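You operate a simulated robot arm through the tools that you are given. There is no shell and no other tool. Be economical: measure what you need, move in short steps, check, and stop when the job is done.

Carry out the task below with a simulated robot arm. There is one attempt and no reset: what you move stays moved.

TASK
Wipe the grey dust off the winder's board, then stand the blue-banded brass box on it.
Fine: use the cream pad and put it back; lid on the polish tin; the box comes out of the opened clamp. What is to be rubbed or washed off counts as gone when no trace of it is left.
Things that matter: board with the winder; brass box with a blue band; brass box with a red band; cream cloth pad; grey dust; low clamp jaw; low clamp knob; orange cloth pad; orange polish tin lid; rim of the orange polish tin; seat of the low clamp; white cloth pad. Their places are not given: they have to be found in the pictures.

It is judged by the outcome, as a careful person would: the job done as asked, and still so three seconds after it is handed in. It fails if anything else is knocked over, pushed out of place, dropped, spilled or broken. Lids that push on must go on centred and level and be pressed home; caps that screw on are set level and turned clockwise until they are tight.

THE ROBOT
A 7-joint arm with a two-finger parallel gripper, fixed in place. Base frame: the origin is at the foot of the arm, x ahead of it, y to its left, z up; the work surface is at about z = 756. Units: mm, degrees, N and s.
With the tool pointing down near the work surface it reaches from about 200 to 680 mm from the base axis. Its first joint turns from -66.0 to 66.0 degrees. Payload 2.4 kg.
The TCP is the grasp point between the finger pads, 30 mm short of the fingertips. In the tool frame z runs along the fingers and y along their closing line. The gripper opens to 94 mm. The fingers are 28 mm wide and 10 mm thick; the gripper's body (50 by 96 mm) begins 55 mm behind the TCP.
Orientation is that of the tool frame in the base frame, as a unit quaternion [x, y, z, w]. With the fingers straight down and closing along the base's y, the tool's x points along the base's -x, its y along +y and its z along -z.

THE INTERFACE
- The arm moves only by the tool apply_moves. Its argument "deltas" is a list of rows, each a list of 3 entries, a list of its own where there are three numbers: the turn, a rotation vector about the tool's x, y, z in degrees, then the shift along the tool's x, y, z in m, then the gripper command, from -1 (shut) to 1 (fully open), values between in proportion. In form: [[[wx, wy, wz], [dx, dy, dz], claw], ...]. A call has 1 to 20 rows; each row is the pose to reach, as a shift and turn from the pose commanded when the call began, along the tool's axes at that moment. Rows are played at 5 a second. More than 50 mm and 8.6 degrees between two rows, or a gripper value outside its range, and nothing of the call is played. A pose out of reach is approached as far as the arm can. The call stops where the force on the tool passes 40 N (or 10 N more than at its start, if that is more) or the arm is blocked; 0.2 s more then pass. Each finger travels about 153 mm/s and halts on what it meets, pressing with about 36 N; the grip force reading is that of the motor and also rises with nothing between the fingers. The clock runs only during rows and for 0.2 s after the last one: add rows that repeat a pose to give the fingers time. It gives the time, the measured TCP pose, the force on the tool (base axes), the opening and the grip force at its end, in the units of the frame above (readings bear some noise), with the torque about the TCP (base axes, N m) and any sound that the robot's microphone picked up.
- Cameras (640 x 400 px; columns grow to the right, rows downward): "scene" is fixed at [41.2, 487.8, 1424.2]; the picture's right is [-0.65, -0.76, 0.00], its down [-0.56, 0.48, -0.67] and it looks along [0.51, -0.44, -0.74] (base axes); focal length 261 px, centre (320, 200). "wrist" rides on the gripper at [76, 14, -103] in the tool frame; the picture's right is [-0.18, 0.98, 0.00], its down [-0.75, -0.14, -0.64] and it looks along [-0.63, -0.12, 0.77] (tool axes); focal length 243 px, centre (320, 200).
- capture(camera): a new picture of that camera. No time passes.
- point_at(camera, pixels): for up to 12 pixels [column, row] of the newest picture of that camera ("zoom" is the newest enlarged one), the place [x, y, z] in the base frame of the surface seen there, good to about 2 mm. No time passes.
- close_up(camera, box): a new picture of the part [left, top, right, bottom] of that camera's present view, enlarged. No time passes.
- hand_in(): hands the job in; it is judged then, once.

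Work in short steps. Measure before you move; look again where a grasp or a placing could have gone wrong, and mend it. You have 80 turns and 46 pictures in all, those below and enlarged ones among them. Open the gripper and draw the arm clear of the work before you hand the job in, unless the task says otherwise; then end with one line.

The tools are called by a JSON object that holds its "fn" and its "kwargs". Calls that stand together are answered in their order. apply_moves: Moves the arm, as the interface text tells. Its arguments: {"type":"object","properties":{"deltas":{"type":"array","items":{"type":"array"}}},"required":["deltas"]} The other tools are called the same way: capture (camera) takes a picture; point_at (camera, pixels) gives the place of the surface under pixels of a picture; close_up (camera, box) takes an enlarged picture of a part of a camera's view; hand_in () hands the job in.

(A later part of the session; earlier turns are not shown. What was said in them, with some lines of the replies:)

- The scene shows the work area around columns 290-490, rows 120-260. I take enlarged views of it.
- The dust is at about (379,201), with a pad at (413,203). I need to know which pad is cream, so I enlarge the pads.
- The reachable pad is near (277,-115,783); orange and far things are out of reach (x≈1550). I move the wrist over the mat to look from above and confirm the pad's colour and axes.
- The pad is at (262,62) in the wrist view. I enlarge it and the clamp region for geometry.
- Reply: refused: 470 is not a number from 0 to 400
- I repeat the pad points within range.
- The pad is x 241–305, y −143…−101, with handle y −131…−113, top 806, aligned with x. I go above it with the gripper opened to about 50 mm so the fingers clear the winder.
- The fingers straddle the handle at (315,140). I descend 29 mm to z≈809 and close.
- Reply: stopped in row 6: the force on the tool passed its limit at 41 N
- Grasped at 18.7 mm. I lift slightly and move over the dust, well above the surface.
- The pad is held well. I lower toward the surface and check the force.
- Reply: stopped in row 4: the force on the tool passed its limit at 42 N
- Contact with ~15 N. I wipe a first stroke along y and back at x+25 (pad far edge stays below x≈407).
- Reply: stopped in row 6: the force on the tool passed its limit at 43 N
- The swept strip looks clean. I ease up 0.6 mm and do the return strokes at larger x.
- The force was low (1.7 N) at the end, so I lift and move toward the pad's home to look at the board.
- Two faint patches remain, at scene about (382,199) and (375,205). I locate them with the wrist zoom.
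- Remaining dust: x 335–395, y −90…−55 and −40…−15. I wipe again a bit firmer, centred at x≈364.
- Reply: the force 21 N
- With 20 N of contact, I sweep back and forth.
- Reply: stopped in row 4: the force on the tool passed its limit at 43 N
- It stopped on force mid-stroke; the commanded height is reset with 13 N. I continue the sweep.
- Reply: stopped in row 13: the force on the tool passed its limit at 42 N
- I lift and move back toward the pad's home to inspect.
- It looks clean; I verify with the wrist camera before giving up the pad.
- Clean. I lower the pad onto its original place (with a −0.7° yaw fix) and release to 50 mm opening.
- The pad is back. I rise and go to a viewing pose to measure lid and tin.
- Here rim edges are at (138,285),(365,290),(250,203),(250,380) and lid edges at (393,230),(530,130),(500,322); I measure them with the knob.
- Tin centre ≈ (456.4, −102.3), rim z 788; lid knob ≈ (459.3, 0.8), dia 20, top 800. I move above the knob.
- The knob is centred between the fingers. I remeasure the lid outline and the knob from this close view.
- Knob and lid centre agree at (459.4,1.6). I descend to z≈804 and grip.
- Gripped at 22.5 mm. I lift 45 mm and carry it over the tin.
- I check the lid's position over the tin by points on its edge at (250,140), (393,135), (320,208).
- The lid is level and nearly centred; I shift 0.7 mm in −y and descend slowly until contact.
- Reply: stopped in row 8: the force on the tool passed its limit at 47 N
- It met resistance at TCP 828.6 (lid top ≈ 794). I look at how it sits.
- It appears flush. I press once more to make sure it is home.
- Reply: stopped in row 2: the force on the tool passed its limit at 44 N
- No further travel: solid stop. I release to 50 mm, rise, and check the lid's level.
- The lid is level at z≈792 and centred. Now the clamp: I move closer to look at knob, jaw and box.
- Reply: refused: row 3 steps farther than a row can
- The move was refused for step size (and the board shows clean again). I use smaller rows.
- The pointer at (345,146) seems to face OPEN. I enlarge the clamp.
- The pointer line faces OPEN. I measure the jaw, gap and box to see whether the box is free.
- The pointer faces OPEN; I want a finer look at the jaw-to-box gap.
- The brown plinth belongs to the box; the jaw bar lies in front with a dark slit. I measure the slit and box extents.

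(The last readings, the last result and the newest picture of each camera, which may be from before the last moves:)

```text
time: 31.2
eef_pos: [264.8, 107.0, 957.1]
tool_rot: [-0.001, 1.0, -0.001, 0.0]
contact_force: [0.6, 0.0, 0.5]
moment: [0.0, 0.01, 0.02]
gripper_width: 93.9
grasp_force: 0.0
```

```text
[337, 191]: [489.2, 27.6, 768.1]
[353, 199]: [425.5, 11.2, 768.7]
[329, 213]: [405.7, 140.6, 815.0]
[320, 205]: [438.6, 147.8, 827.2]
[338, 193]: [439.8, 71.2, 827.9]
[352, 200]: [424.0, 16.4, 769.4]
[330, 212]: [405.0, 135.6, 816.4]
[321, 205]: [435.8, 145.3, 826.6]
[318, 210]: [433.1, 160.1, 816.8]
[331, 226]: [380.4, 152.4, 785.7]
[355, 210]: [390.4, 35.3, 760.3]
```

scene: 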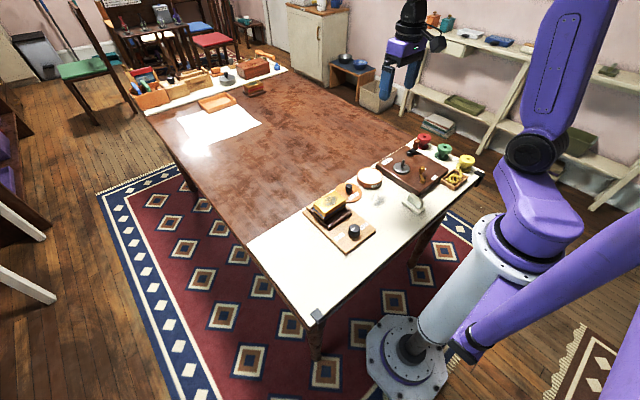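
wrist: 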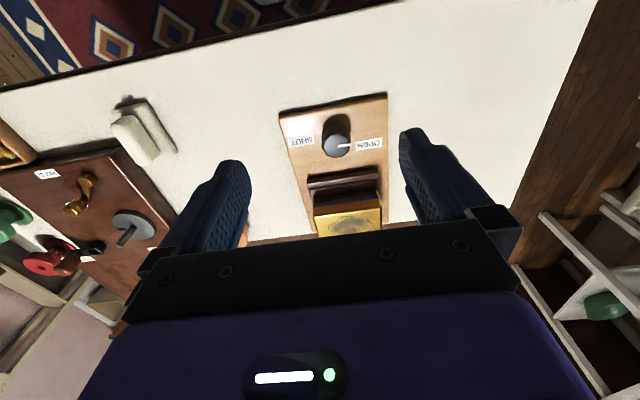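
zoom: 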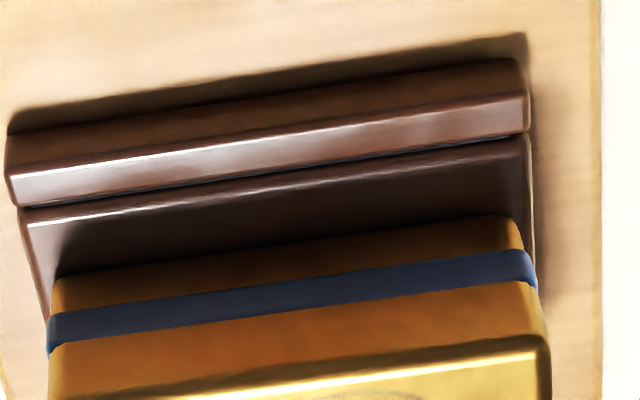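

The slit is at most ~2 mm, so I'll verify with a gentle lift. The box proper is x 402–457, y 72–160, top 828; I grip it across x, so I turn the tool 90° and hover at (429.5,115.5,900).

{"fn": "apply_moves", "kwargs": {"deltas": [[[0, 0, 7.5], [-0.0138, 0.0008, 0.005], 0.7], [[0, 0, 15], [-0.0276, 0.0016, 0.01], 0.7], [[0, 0, 22.5], [-0.0415, 0.0023, 0.0145], 0.7], [[0, 0, 30], [-0.0553, 0.003, 0.019], 0.7], [[0, 0, 37.5], [-0.0692, 0.0038, 0.024], 0.7], [[0, 0, 45], [-0.083, 0.0046, 0.029], 0.7], [[0, 0, 52.5], [-0.0968, 0.0054, 0.034], 0.7], [[0, 0, 60], [-0.1107, 0.006, 0.039], 0.7], [[0, 0, 67.5], [-0.1245, 0.007, 0.0435], 0.7], [[0, 0, 75], [-0.1383, 0.0077, 0.048], 0.7], [[0, 0, 82.5], [-0.1522, 0.0085, 0.053], 0.7], [[0, 0, 90], [-0.166, 0.0092, 0.058], 0.7], [[0, 0, 90], [-0.166, 0.0092, 0.058], 0.7]]}}

{"fn": "capture", "kwargs": {"camera": "wrist"}}

```text
time: 34.0
eef_pos: [428.3, 116.4, 899.9]
tool_rot: [0.707, 0.707, 0.001, 0.001]
contact_force: [0.2, -0.3, -0.8]
moment: [0.0, 0.0, -0.01]
gripper_width: 79.7
grasp_force: 0.0
```

```text
11 pictures are left
```

wrist: 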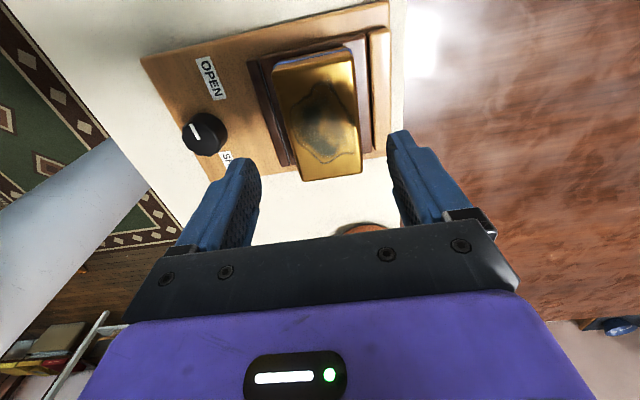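

The box top spans (272,65)–(362,180). I measure its edges and the parts around it.

{"fn": "point_at", "kwargs": {"camera": "wrist", "pixels": [[285, 120], [350, 100], [305, 178], [358, 168], [275, 70], [352, 55], [260, 110], [368, 100], [382, 100], [272, 130], [252, 90], [195, 130]]}}

```text
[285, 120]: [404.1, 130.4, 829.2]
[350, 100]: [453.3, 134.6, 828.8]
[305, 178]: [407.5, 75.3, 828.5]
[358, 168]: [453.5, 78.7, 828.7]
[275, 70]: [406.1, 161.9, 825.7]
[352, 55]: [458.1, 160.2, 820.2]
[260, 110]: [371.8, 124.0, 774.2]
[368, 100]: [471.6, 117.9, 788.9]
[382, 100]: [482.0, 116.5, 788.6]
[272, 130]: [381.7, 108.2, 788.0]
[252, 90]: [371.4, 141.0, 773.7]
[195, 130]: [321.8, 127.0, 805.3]
```

Box centre (429.5,117). I descend to z≈824 (tips 794, above rail/jaw at 788) and close.

{"fn": "apply_moves", "kwargs": {"deltas": [[[0, 0, 0], [0, 0, 0.03], 0.6], [[0, 0, 0], [0, 0, 0.055], 0.6], [[0, 0, 0], [0, 0, 0.076], 0.6], [[0, 0, 0], [0, 0, 0.076], 0.6], [[0, 0, 0], [0, 0, 0.076], 0.3], [[0, 0, 0], [0, 0, 0.076], -1], [[0, 0, 0], [0, 0, 0.076], -1], [[0, 0, 0], [0, 0, 0.076], -1]]}}

```text
time: 35.8
eef_pos: [431.3, 116.4, 824.7]
tool_rot: [0.707, 0.707, 0.003, 0.003]
contact_force: [21.1, 0.6, -6.7]
moment: [0.03, 0.1, -0.11]
gripper_width: 60.2
grasp_force: 35.9
```

The fingers hold at 60 mm but 21 N sideways shows the box centre is ~2 mm further in x. I shift +2 mm to relieve, keeping the grip.

{"fn": "apply_moves", "kwargs": {"deltas": [[[0, 0, 0], [0, 0.001, 0], -1], [[0, 0, 0], [0, 0.002, 0], -1], [[0, 0, 0], [0, 0.002, 0], -1]]}}

```text
time: 36.6
eef_pos: [432.6, 116.0, 826.4]
tool_rot: [0.706, 0.708, 0.002, 0.001]
contact_force: [10.5, 2.9, 18.2]
moment: [0.51, -0.35, -0.31]
gripper_width: 59.9
grasp_force: 35.7
```

Odd strain (18 N up). I open, settle at this x, and reclose to get a relaxed grip.

{"fn": "apply_moves", "kwargs": {"deltas": [[[0, 0, 0], [0, 0.002, 0], 0.5], [[0, 0, 0], [0, 0.002, 0], 0.5], [[0, 0, 0], [0, 0.002, 0], 0.5]]}}

{"fn": "close_up", "kwargs": {"camera": "wrist", "box": [140, 0, 460, 220]}}

```text
time: 37.4
eef_pos: [432.7, 115.7, 824.2]
tool_rot: [0.707, 0.708, -0.001, 0.001]
contact_force: [0.0, 0.4, -0.3]
moment: [-0.03, -0.03, -0.01]
gripper_width: 70.6
grasp_force: 0.0
```

```text
1.82 times, centred on (300, 110) of wrist
```

zoom: 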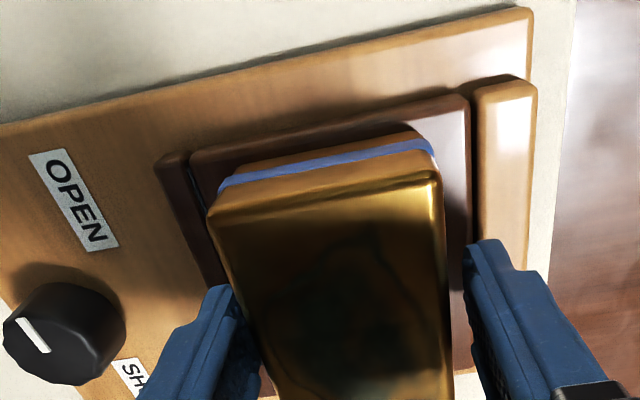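

The plinth shows slits to both jaw and rail, and the pointer is on OPEN. I close again at the present x.

{"fn": "apply_moves", "kwargs": {"deltas": [[[0, 0, 0], [0, 0, 0], 0.3], [[0, 0, 0], [0, 0, 0], -1], [[0, 0, 0], [0, 0, 0], -1], [[0, 0, 0], [0, 0, 0], -1]]}}

```text
time: 38.4
eef_pos: [432.3, 116.8, 823.6]
tool_rot: [0.707, 0.708, -0.001, 0.0]
contact_force: [-6.9, 0.9, 0.5]
moment: [-0.11, 0.24, -0.14]
gripper_width: 60.2
grasp_force: 36.3
```

A relaxed grip now. I lift gently by 2 mm and read the force.

{"fn": "apply_moves", "kwargs": {"deltas": [[[0, 0, 0], [0, 0, -0.001], -1], [[0, 0, 0], [0, 0, -0.002], -1], [[0, 0, 0], [0, 0, -0.002], -1]]}}

```text
time: 39.2
eef_pos: [431.7, 116.4, 825.4]
tool_rot: [0.706, 0.708, -0.002, 0.0]
contact_force: [-8.1, 0.7, -24.8]
moment: [0.02, -0.1, -0.1]
gripper_width: 60.2
grasp_force: 36.2
```

25 N down-pull: either heavy or still clamped. I look at whether the plinth has risen.

{"fn": "close_up", "kwargs": {"camera": "scene", "box": [310, 185, 380, 245]}}

{"fn": "point_at", "kwargs": {"camera": "zoom", "pixels": [[170, 250], [140, 250], [200, 290], [150, 160], [280, 330], [60, 200]]}}

```text
6.67 times, centred on (345, 215) of scene
```

zoom: 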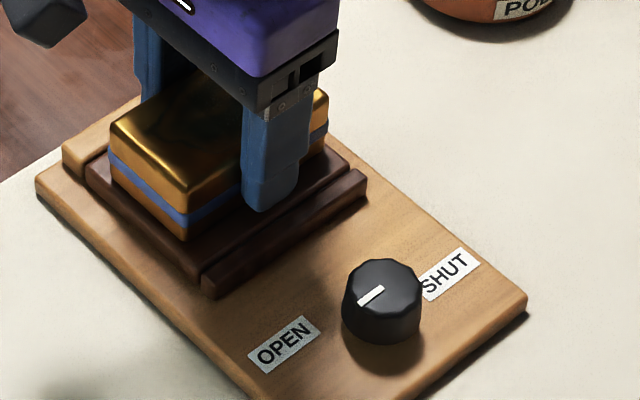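

```text
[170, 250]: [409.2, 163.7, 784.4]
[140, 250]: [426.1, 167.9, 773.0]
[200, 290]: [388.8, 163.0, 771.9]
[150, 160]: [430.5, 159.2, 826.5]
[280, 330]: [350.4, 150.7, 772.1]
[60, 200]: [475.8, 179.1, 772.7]
```

Unclear. I lift 2 mm more: a constant force means weight, a rising one means clamped.

{"fn": "apply_moves", "kwargs": {"deltas": [[[0, 0, 0], [0, 0, -0.001], -1], [[0, 0, 0], [0, 0, -0.002], -1], [[0, 0, 0], [0, 0, -0.002], -1]]}}

```text
time: 40.0
eef_pos: [431.3, 115.2, 828.9]
tool_rot: [0.706, 0.708, -0.001, 0.0]
contact_force: [-10.3, -1.2, -24.2]
moment: [-0.03, -0.06, -0.21]
gripper_width: 60.1
grasp_force: 35.9
```

Force constant at 24 N but −10 N in x persists. I check whether the box top has risen (was 828.5) and the plinth.

{"fn": "close_up", "kwargs": {"camera": "scene", "box": [310, 185, 380, 245]}}

{"fn": "point_at", "kwargs": {"camera": "zoom", "pixels": [[150, 130], [180, 170], [200, 150], [130, 120], [100, 178], [160, 232], [210, 255], [290, 210], [230, 280], [300, 240], [180, 205]]}}

```text
6.67 times, centred on (345, 215) of scene
```

zoom: 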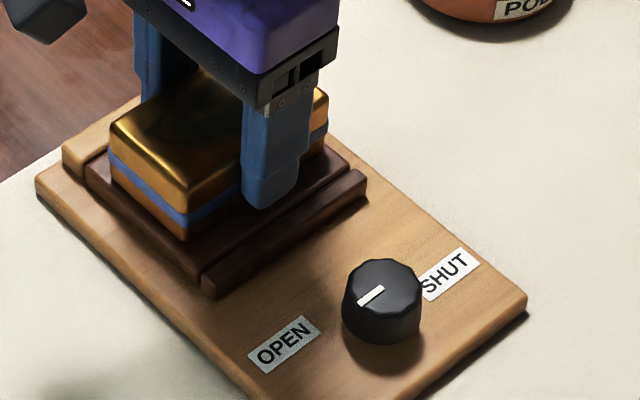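

```text
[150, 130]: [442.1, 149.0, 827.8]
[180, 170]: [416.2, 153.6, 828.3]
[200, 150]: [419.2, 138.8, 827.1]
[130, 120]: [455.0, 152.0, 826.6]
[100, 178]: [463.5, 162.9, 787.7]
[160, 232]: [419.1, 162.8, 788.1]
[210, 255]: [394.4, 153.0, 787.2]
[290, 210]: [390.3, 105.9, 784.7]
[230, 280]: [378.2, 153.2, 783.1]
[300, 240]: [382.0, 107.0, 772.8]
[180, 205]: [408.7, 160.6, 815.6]
```

The box did not rise; the fingers slipped, so the jaw still holds it and the knob must be worked. I release, rise, and move above the knob (320,116).

{"fn": "apply_moves", "kwargs": {"deltas": [[[0, 0, 0], [0, 0, 0], 0.5], [[0, 0, 0], [0, 0, 0], 0.5], [[0, 0, 0], [0, 0, -0.03], 0.5], [[0, 0, 0], [0, 0, -0.06], 0.4], [[0, 0, 0], [0, -0.04, -0.06], 0.4], [[0, 0, 0], [0, -0.08, -0.06], 0.4], [[0, 0, 0], [0.001, -0.113, -0.06], 0.4], [[0, 0, 0], [0.001, -0.113, -0.04], 0.4], [[0, 0, 0], [0.001, -0.113, -0.04], 0.4]]}}

{"fn": "capture", "kwargs": {"camera": "wrist"}}

```text
time: 42.0
eef_pos: [320.0, 116.6, 867.3]
tool_rot: [0.706, 0.708, 0.001, 0.001]
contact_force: [0.2, 0.3, -0.2]
moment: [-0.02, -0.01, -0.01]
gripper_width: 65.9
grasp_force: 0.1
```

```text
7 pictures are left
```

wrist: 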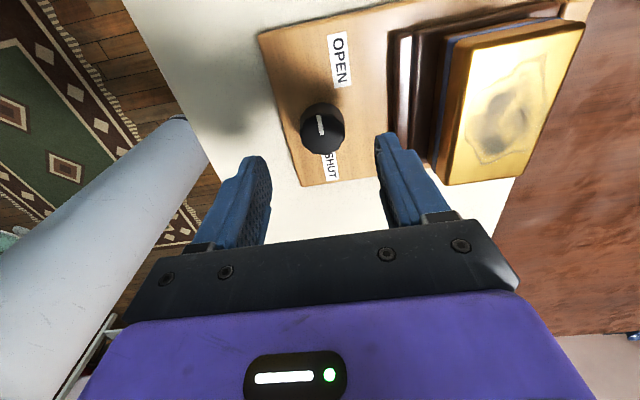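

The knob top is centred near (322,130). I measure its edges.

{"fn": "point_at", "kwargs": {"camera": "wrist", "pixels": [[322, 135], [303, 138], [342, 133], [323, 152], [320, 118], [322, 135], [320, 112], [405, 80], [422, 80], [432, 80], [340, 65], [330, 168]]}}

```text
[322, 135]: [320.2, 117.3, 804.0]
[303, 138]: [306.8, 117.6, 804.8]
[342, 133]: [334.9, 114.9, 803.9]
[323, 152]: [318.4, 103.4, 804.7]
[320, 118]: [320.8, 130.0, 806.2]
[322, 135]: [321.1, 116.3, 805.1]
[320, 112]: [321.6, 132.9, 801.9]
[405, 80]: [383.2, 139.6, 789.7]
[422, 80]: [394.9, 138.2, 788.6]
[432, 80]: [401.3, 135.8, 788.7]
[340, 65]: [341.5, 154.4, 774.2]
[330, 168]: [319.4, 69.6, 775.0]
```

Knob centre ≈ (320.7,117), radius ~15. I descend to z≈807 and grip it.

{"fn": "apply_moves", "kwargs": {"deltas": [[[0, 0, 0], [0, 0, 0.03], 0.4], [[0, 0, 0], [0, 0.0005, 0.06], 0.4], [[0, 0, 0], [0, 0.0005, 0.06], 0.4], [[0, 0, 0], [0, 0.0005, 0.06], -0.2], [[0, 0, 0], [0, 0.0005, 0.06], -1], [[0, 0, 0], [0, 0.0005, 0.06], -1], [[0, 0, 0], [0, 0.0005, 0.06], -1]]}}

```text
time: 43.6
eef_pos: [322.1, 116.9, 807.5]
tool_rot: [0.706, 0.708, 0.003, 0.002]
contact_force: [12.2, 1.3, -16.1]
moment: [0.14, -0.47, -0.01]
gripper_width: 35.4
grasp_force: 45.3
```

Gripped at 35 mm. I shift +1 mm to centre and try a small anticlockwise turn (16°), reading the torque.

{"fn": "apply_moves", "kwargs": {"deltas": [[[0, 0, 0], [0, 0.001, 0], -1], [[0, 0, -5], [0, 0.001, 0], -1], [[0, 0, -10], [0, 0.001, 0], -1], [[0, 0, -16], [0, 0.001, 0], -1], [[0, 0, -16], [0, 0.001, 0], -1]]}}

```text
time: 44.8
eef_pos: [320.9, 116.7, 806.8]
tool_rot: [0.601, 0.799, 0.0, 0.001]
contact_force: [8.5, 0.4, -10.8]
moment: [-0.06, -0.15, 0.0]
gripper_width: 35.6
grasp_force: 45.0
```

It turned 16° with no torque. I look at the pointer and the jaw.

{"fn": "close_up", "kwargs": {"camera": "wrist", "box": [200, 20, 520, 220]}}

{"fn": "point_at", "kwargs": {"camera": "wrist", "pixels": [[405, 80], [422, 80], [432, 80]]}}

```text
2.00 times, centred on (360, 120) of wrist
```

zoom: 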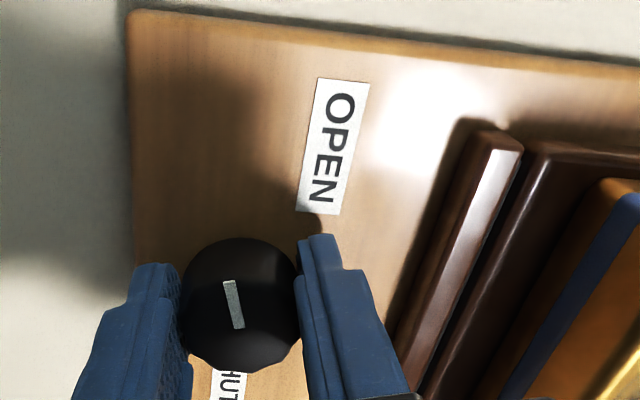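

```text
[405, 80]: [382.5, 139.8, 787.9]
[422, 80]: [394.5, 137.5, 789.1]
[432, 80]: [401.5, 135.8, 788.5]
```

The knob turned with the gripper, and a slit shows between jaw and plinth at about (495,215). I measure across it.

{"fn": "point_at", "kwargs": {"camera": "zoom", "pixels": [[455, 210], [475, 215], [482, 215], [488, 215], [494, 215], [500, 215], [508, 215], [520, 215], [240, 305], [232, 285]]}}

```text
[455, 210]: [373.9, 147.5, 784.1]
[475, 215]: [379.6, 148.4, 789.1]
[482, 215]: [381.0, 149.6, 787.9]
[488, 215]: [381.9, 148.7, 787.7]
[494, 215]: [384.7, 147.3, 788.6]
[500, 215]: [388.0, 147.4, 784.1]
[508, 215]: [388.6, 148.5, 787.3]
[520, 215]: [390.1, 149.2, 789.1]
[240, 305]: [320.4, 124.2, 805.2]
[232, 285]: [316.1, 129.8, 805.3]
```

The jaw's front edge appears to have moved from ≈377 to ≈374 – anticlockwise opens it. I turn on by 72°.

{"fn": "apply_moves", "kwargs": {"deltas": [[[0, 0, -8], [0, 0, 0], -1], [[0, 0, -16], [0, 0, 0], -1], [[0, 0, -24], [0, 0, 0], -1], [[0, 0, -32], [0, 0, 0], -1], [[0, 0, -40], [0, 0, 0], -1], [[0, 0, -48], [0, 0, 0], -1], [[0, 0, -56], [0, 0, 0], -1], [[0, 0, -64], [0, 0, 0], -1], [[0, 0, -72], [0, 0, 0], -1], [[0, 0, -72], [0, 0, 0], -1]]}}

{"fn": "capture", "kwargs": {"camera": "wrist"}}

```text
time: 47.0
eef_pos: [320.8, 115.6, 808.3]
tool_rot: [0.016, 1.0, -0.001, 0.0]
contact_force: [0.7, -24.7, -0.5]
moment: [-0.62, 0.3, -0.01]
gripper_width: 35.2
grasp_force: 45.3
```

```text
5 pictures are left
```

wrist: 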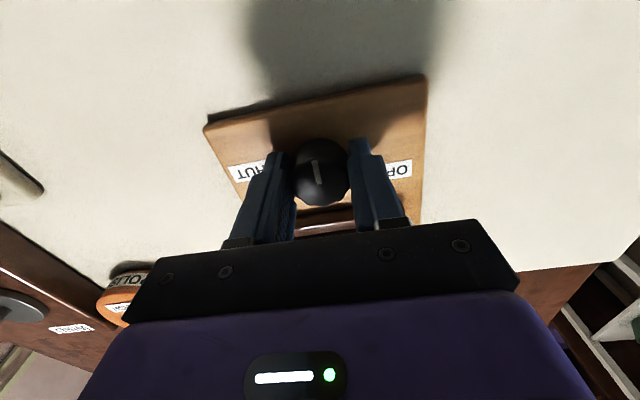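

The pointer has turned ~88° with the gripper. I measure what is visible of the jaw between the fingers.

{"fn": "point_at", "kwargs": {"camera": "wrist", "pixels": [[320, 208], [320, 213], [320, 217], [320, 221], [320, 224], [325, 228], [340, 215], [340, 220], [340, 224]]}}

```text
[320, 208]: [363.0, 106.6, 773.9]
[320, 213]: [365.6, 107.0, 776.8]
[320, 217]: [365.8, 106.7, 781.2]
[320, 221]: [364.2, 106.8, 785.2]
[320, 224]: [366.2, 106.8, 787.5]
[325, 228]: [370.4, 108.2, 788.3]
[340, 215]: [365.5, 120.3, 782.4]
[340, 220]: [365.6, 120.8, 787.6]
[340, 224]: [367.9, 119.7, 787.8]
```

Jaw front face is now at x≈365 (was 377): opened 12 mm. I release the knob, rise, and return over the box with the tool turned back 88°.

{"fn": "apply_moves", "kwargs": {"deltas": [[[0, 0, 0], [0, 0, 0], 0.4], [[0, 0, 0], [0, 0, 0], 0.4], [[0, 0, 0], [0, 0, -0.03], 0.5], [[0, 0, 0], [0, 0, -0.07], 0.6], [[0, 0, 8], [-0.01, 0.0003, -0.07], 0.6], [[0, 0, 16], [-0.02, 0.0007, -0.07], 0.6], [[0, 0, 24], [-0.03, 0.001, -0.07], 0.6], [[0, 0, 32], [-0.04, 0.0013, -0.07], 0.6], [[0, 0, 40], [-0.05, 0.0017, -0.07], 0.6], [[0, 0, 48], [-0.06, 0.002, -0.07], 0.6], [[0, 0, 56], [-0.07, 0.0023, -0.07], 0.6], [[0, 0, 64], [-0.08, 0.0027, -0.07], 0.6], [[0, 0, 72], [-0.09, 0.003, -0.07], 0.6], [[0, 0, 80], [-0.1, 0.0033, -0.07], 0.6], [[0, 0, 88], [-0.11, 0.0037, -0.07], 0.6], [[0, 0, 88], [-0.11, 0.0037, -0.07], 0.6]]}}

{"fn": "capture", "kwargs": {"camera": "wrist"}}

```text
time: 50.4
eef_pos: [431.7, 116.6, 878.4]
tool_rot: [0.707, 0.707, 0.0, 0.001]
contact_force: [-0.2, 1.3, 0.2]
moment: [0.01, 0.0, -0.02]
gripper_width: 75.3
grasp_force: 0.0
```

```text
4 pictures are left
```

wrist: 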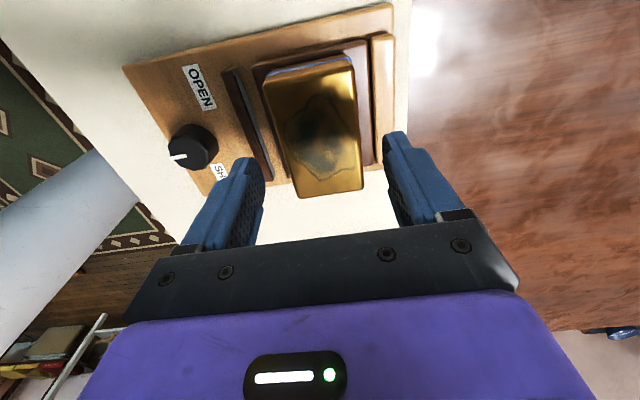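

A clear gap now separates jaw and plinth. I measure the box and plinth edges for the grasp and the placing.

{"fn": "point_at", "kwargs": {"camera": "wrist", "pixels": [[280, 130], [354, 110], [300, 194], [360, 185], [265, 90], [352, 62], [262, 100], [254, 72], [364, 45], [368, 110], [275, 150], [284, 178]]}}

```text
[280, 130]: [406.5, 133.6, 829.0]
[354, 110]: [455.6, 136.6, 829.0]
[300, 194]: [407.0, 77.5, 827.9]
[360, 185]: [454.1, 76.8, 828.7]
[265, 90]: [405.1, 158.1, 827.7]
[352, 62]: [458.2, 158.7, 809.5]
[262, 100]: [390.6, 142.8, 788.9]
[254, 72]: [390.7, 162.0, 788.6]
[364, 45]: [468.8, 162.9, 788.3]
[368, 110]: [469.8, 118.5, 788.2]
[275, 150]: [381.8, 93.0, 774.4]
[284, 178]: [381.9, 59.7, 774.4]
```

Box centre ≈ (431,117). I descend to z≈823 and grip.

{"fn": "apply_moves", "kwargs": {"deltas": [[[0, 0, 0], [0, 0, 0.03], 0.6], [[0, 0, 0], [0, 0, 0.055], 0.6], [[0, 0, 0], [0, 0, 0.055], 0.6], [[0, 0, 0], [0, 0, 0.055], 0.35], [[0, 0, 0], [0, 0, 0.055], -1], [[0, 0, 0], [0, 0, 0.055], -1], [[0, 0, 0], [0, 0, 0.055], -1]]}}

{"fn": "apply_moves", "kwargs": {"deltas": [[[0, 0, 0], [0, 0, -0.002], -1], [[0, 0, 0], [0, 0, -0.004], -1], [[0, 0, 0], [0, 0, -0.004], -1]]}}

```text
time: 52.0
eef_pos: [431.2, 117.1, 823.4]
tool_rot: [0.707, 0.707, 0.001, 0.001]
contact_force: [0.1, 0.3, 1.3]
moment: [0.01, 0.01, 0.03]
gripper_width: 60.2
grasp_force: 36.1
```

```text
time: 52.8
eef_pos: [432.0, 117.1, 827.6]
tool_rot: [0.706, 0.708, 0.0, 0.002]
contact_force: [0.6, -0.5, -4.3]
moment: [-0.01, 0.02, 0.02]
gripper_width: 60.1
grasp_force: 35.9
```

Free: only 4.3 N of weight. I lift 50 mm and carry it to the wiped area at about (352,−25).

{"fn": "apply_moves", "kwargs": {"deltas": [[[0, 0, 0], [0, 0, -0.025], -1], [[0, 0, 0], [0, 0, -0.05], -1], [[0, 0, 0], [-0.028, -0.016, -0.05], -1], [[0, 0, 0], [-0.056, -0.032, -0.05], -1], [[0, 0, 0], [-0.085, -0.048, -0.05], -1], [[0, 0, 0], [-0.114, -0.064, -0.05], -1], [[0, 0, 0], [-0.142, -0.08, -0.05], -1], [[0, 0, 0], [-0.142, -0.08, -0.05], -1]]}}

{"fn": "capture", "kwargs": {"camera": "scene"}}

```text
time: 54.6
eef_pos: [352.6, -25.2, 878.5]
tool_rot: [0.706, 0.708, 0.0, 0.001]
contact_force: [0.7, 0.2, -4.0]
moment: [-0.01, 0.02, 0.02]
gripper_width: 60.5
grasp_force: 35.7
```

```text
3 pictures are left
```

scene: 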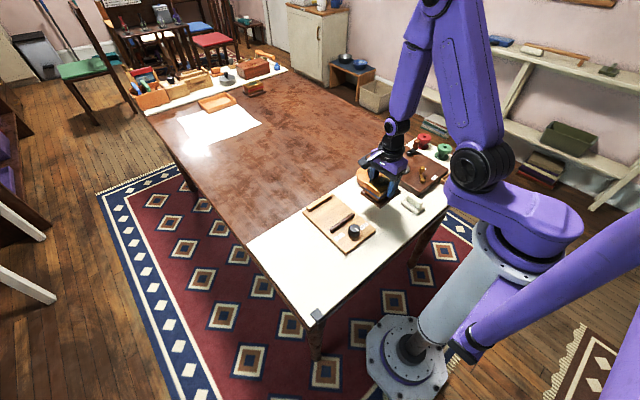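

The box is held above the wiped area, clear of everything. I lower it most of the way, then slowly to contact.

{"fn": "apply_moves", "kwargs": {"deltas": [[[0, 0, 0], [0, 0, 0.03], -1], [[0, 0, 0], [0, 0, 0.055], -1], [[0, 0, 0], [0, 0, 0.061], -1], [[0, 0, 0], [0, 0, 0.064], -1], [[0, 0, 0], [0, 0, 0.066], -1], [[0, 0, 0], [0, 0, 0.066], -1]]}}

```text
time: 56.0
eef_pos: [353.0, -25.8, 810.2]
tool_rot: [0.706, 0.708, 0.001, 0.001]
contact_force: [0.4, -0.1, 12.6]
moment: [0.22, 0.41, -0.01]
gripper_width: 60.1
grasp_force: 36.4
```

It rests on the board (12.6 N contact). I release gradually and rise clear.

{"fn": "apply_moves", "kwargs": {"deltas": [[[0, 0, 0], [0, 0, -0.0005], 0.4], [[0, 0, 0], [0, 0, -0.0005], 0.6], [[0, 0, 0], [0, 0, -0.0005], 0.6], [[0, 0, 0], [0, 0, -0.03], 0.6], [[0, 0, 0], [0, 0, -0.07], 0.6], [[0, 0, 0], [0, 0, -0.11], 0.6], [[0, 0, 0], [0, 0, -0.15], 0.6], [[0, 0, 0], [0.03, 0, -0.18], 0.6], [[0, 0, 0], [0.07, 0, -0.2], 0.6], [[0, 0, 0], [0.11, 0, -0.22], 0.6], [[0, 0, 0], [0.15, 0, -0.24], 0.6], [[0, 0, 0], [0.15, 0, -0.24], 0.6]]}}

{"fn": "close_up", "kwargs": {"camera": "scene", "box": [290, 140, 450, 240]}}

```text
time: 58.6
eef_pos: [351.5, 123.5, 1050.8]
tool_rot: [0.707, 0.708, -0.001, 0.001]
contact_force: [-0.3, -0.3, -0.1]
moment: [-0.01, 0.02, 0.02]
gripper_width: 75.0
grasp_force: 0.0
```

```text
4.00 times, centred on (370, 190) of scene
```

zoom: 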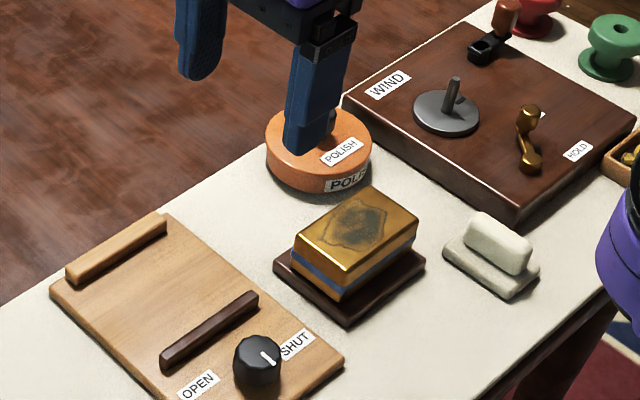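

The box stands level on the wiped board. The pad is back, the lid is seated, and the arm is clear, so I hand in.

{"fn": "hand_in", "kwargs": {}}

```text
The job is handed in.
```

The job is handed in: dust wiped off the winder's board, cream pad back in its place, lid pressed onto the polish tin, clamp opened, and the blue-banded box standing on the wiped spot.
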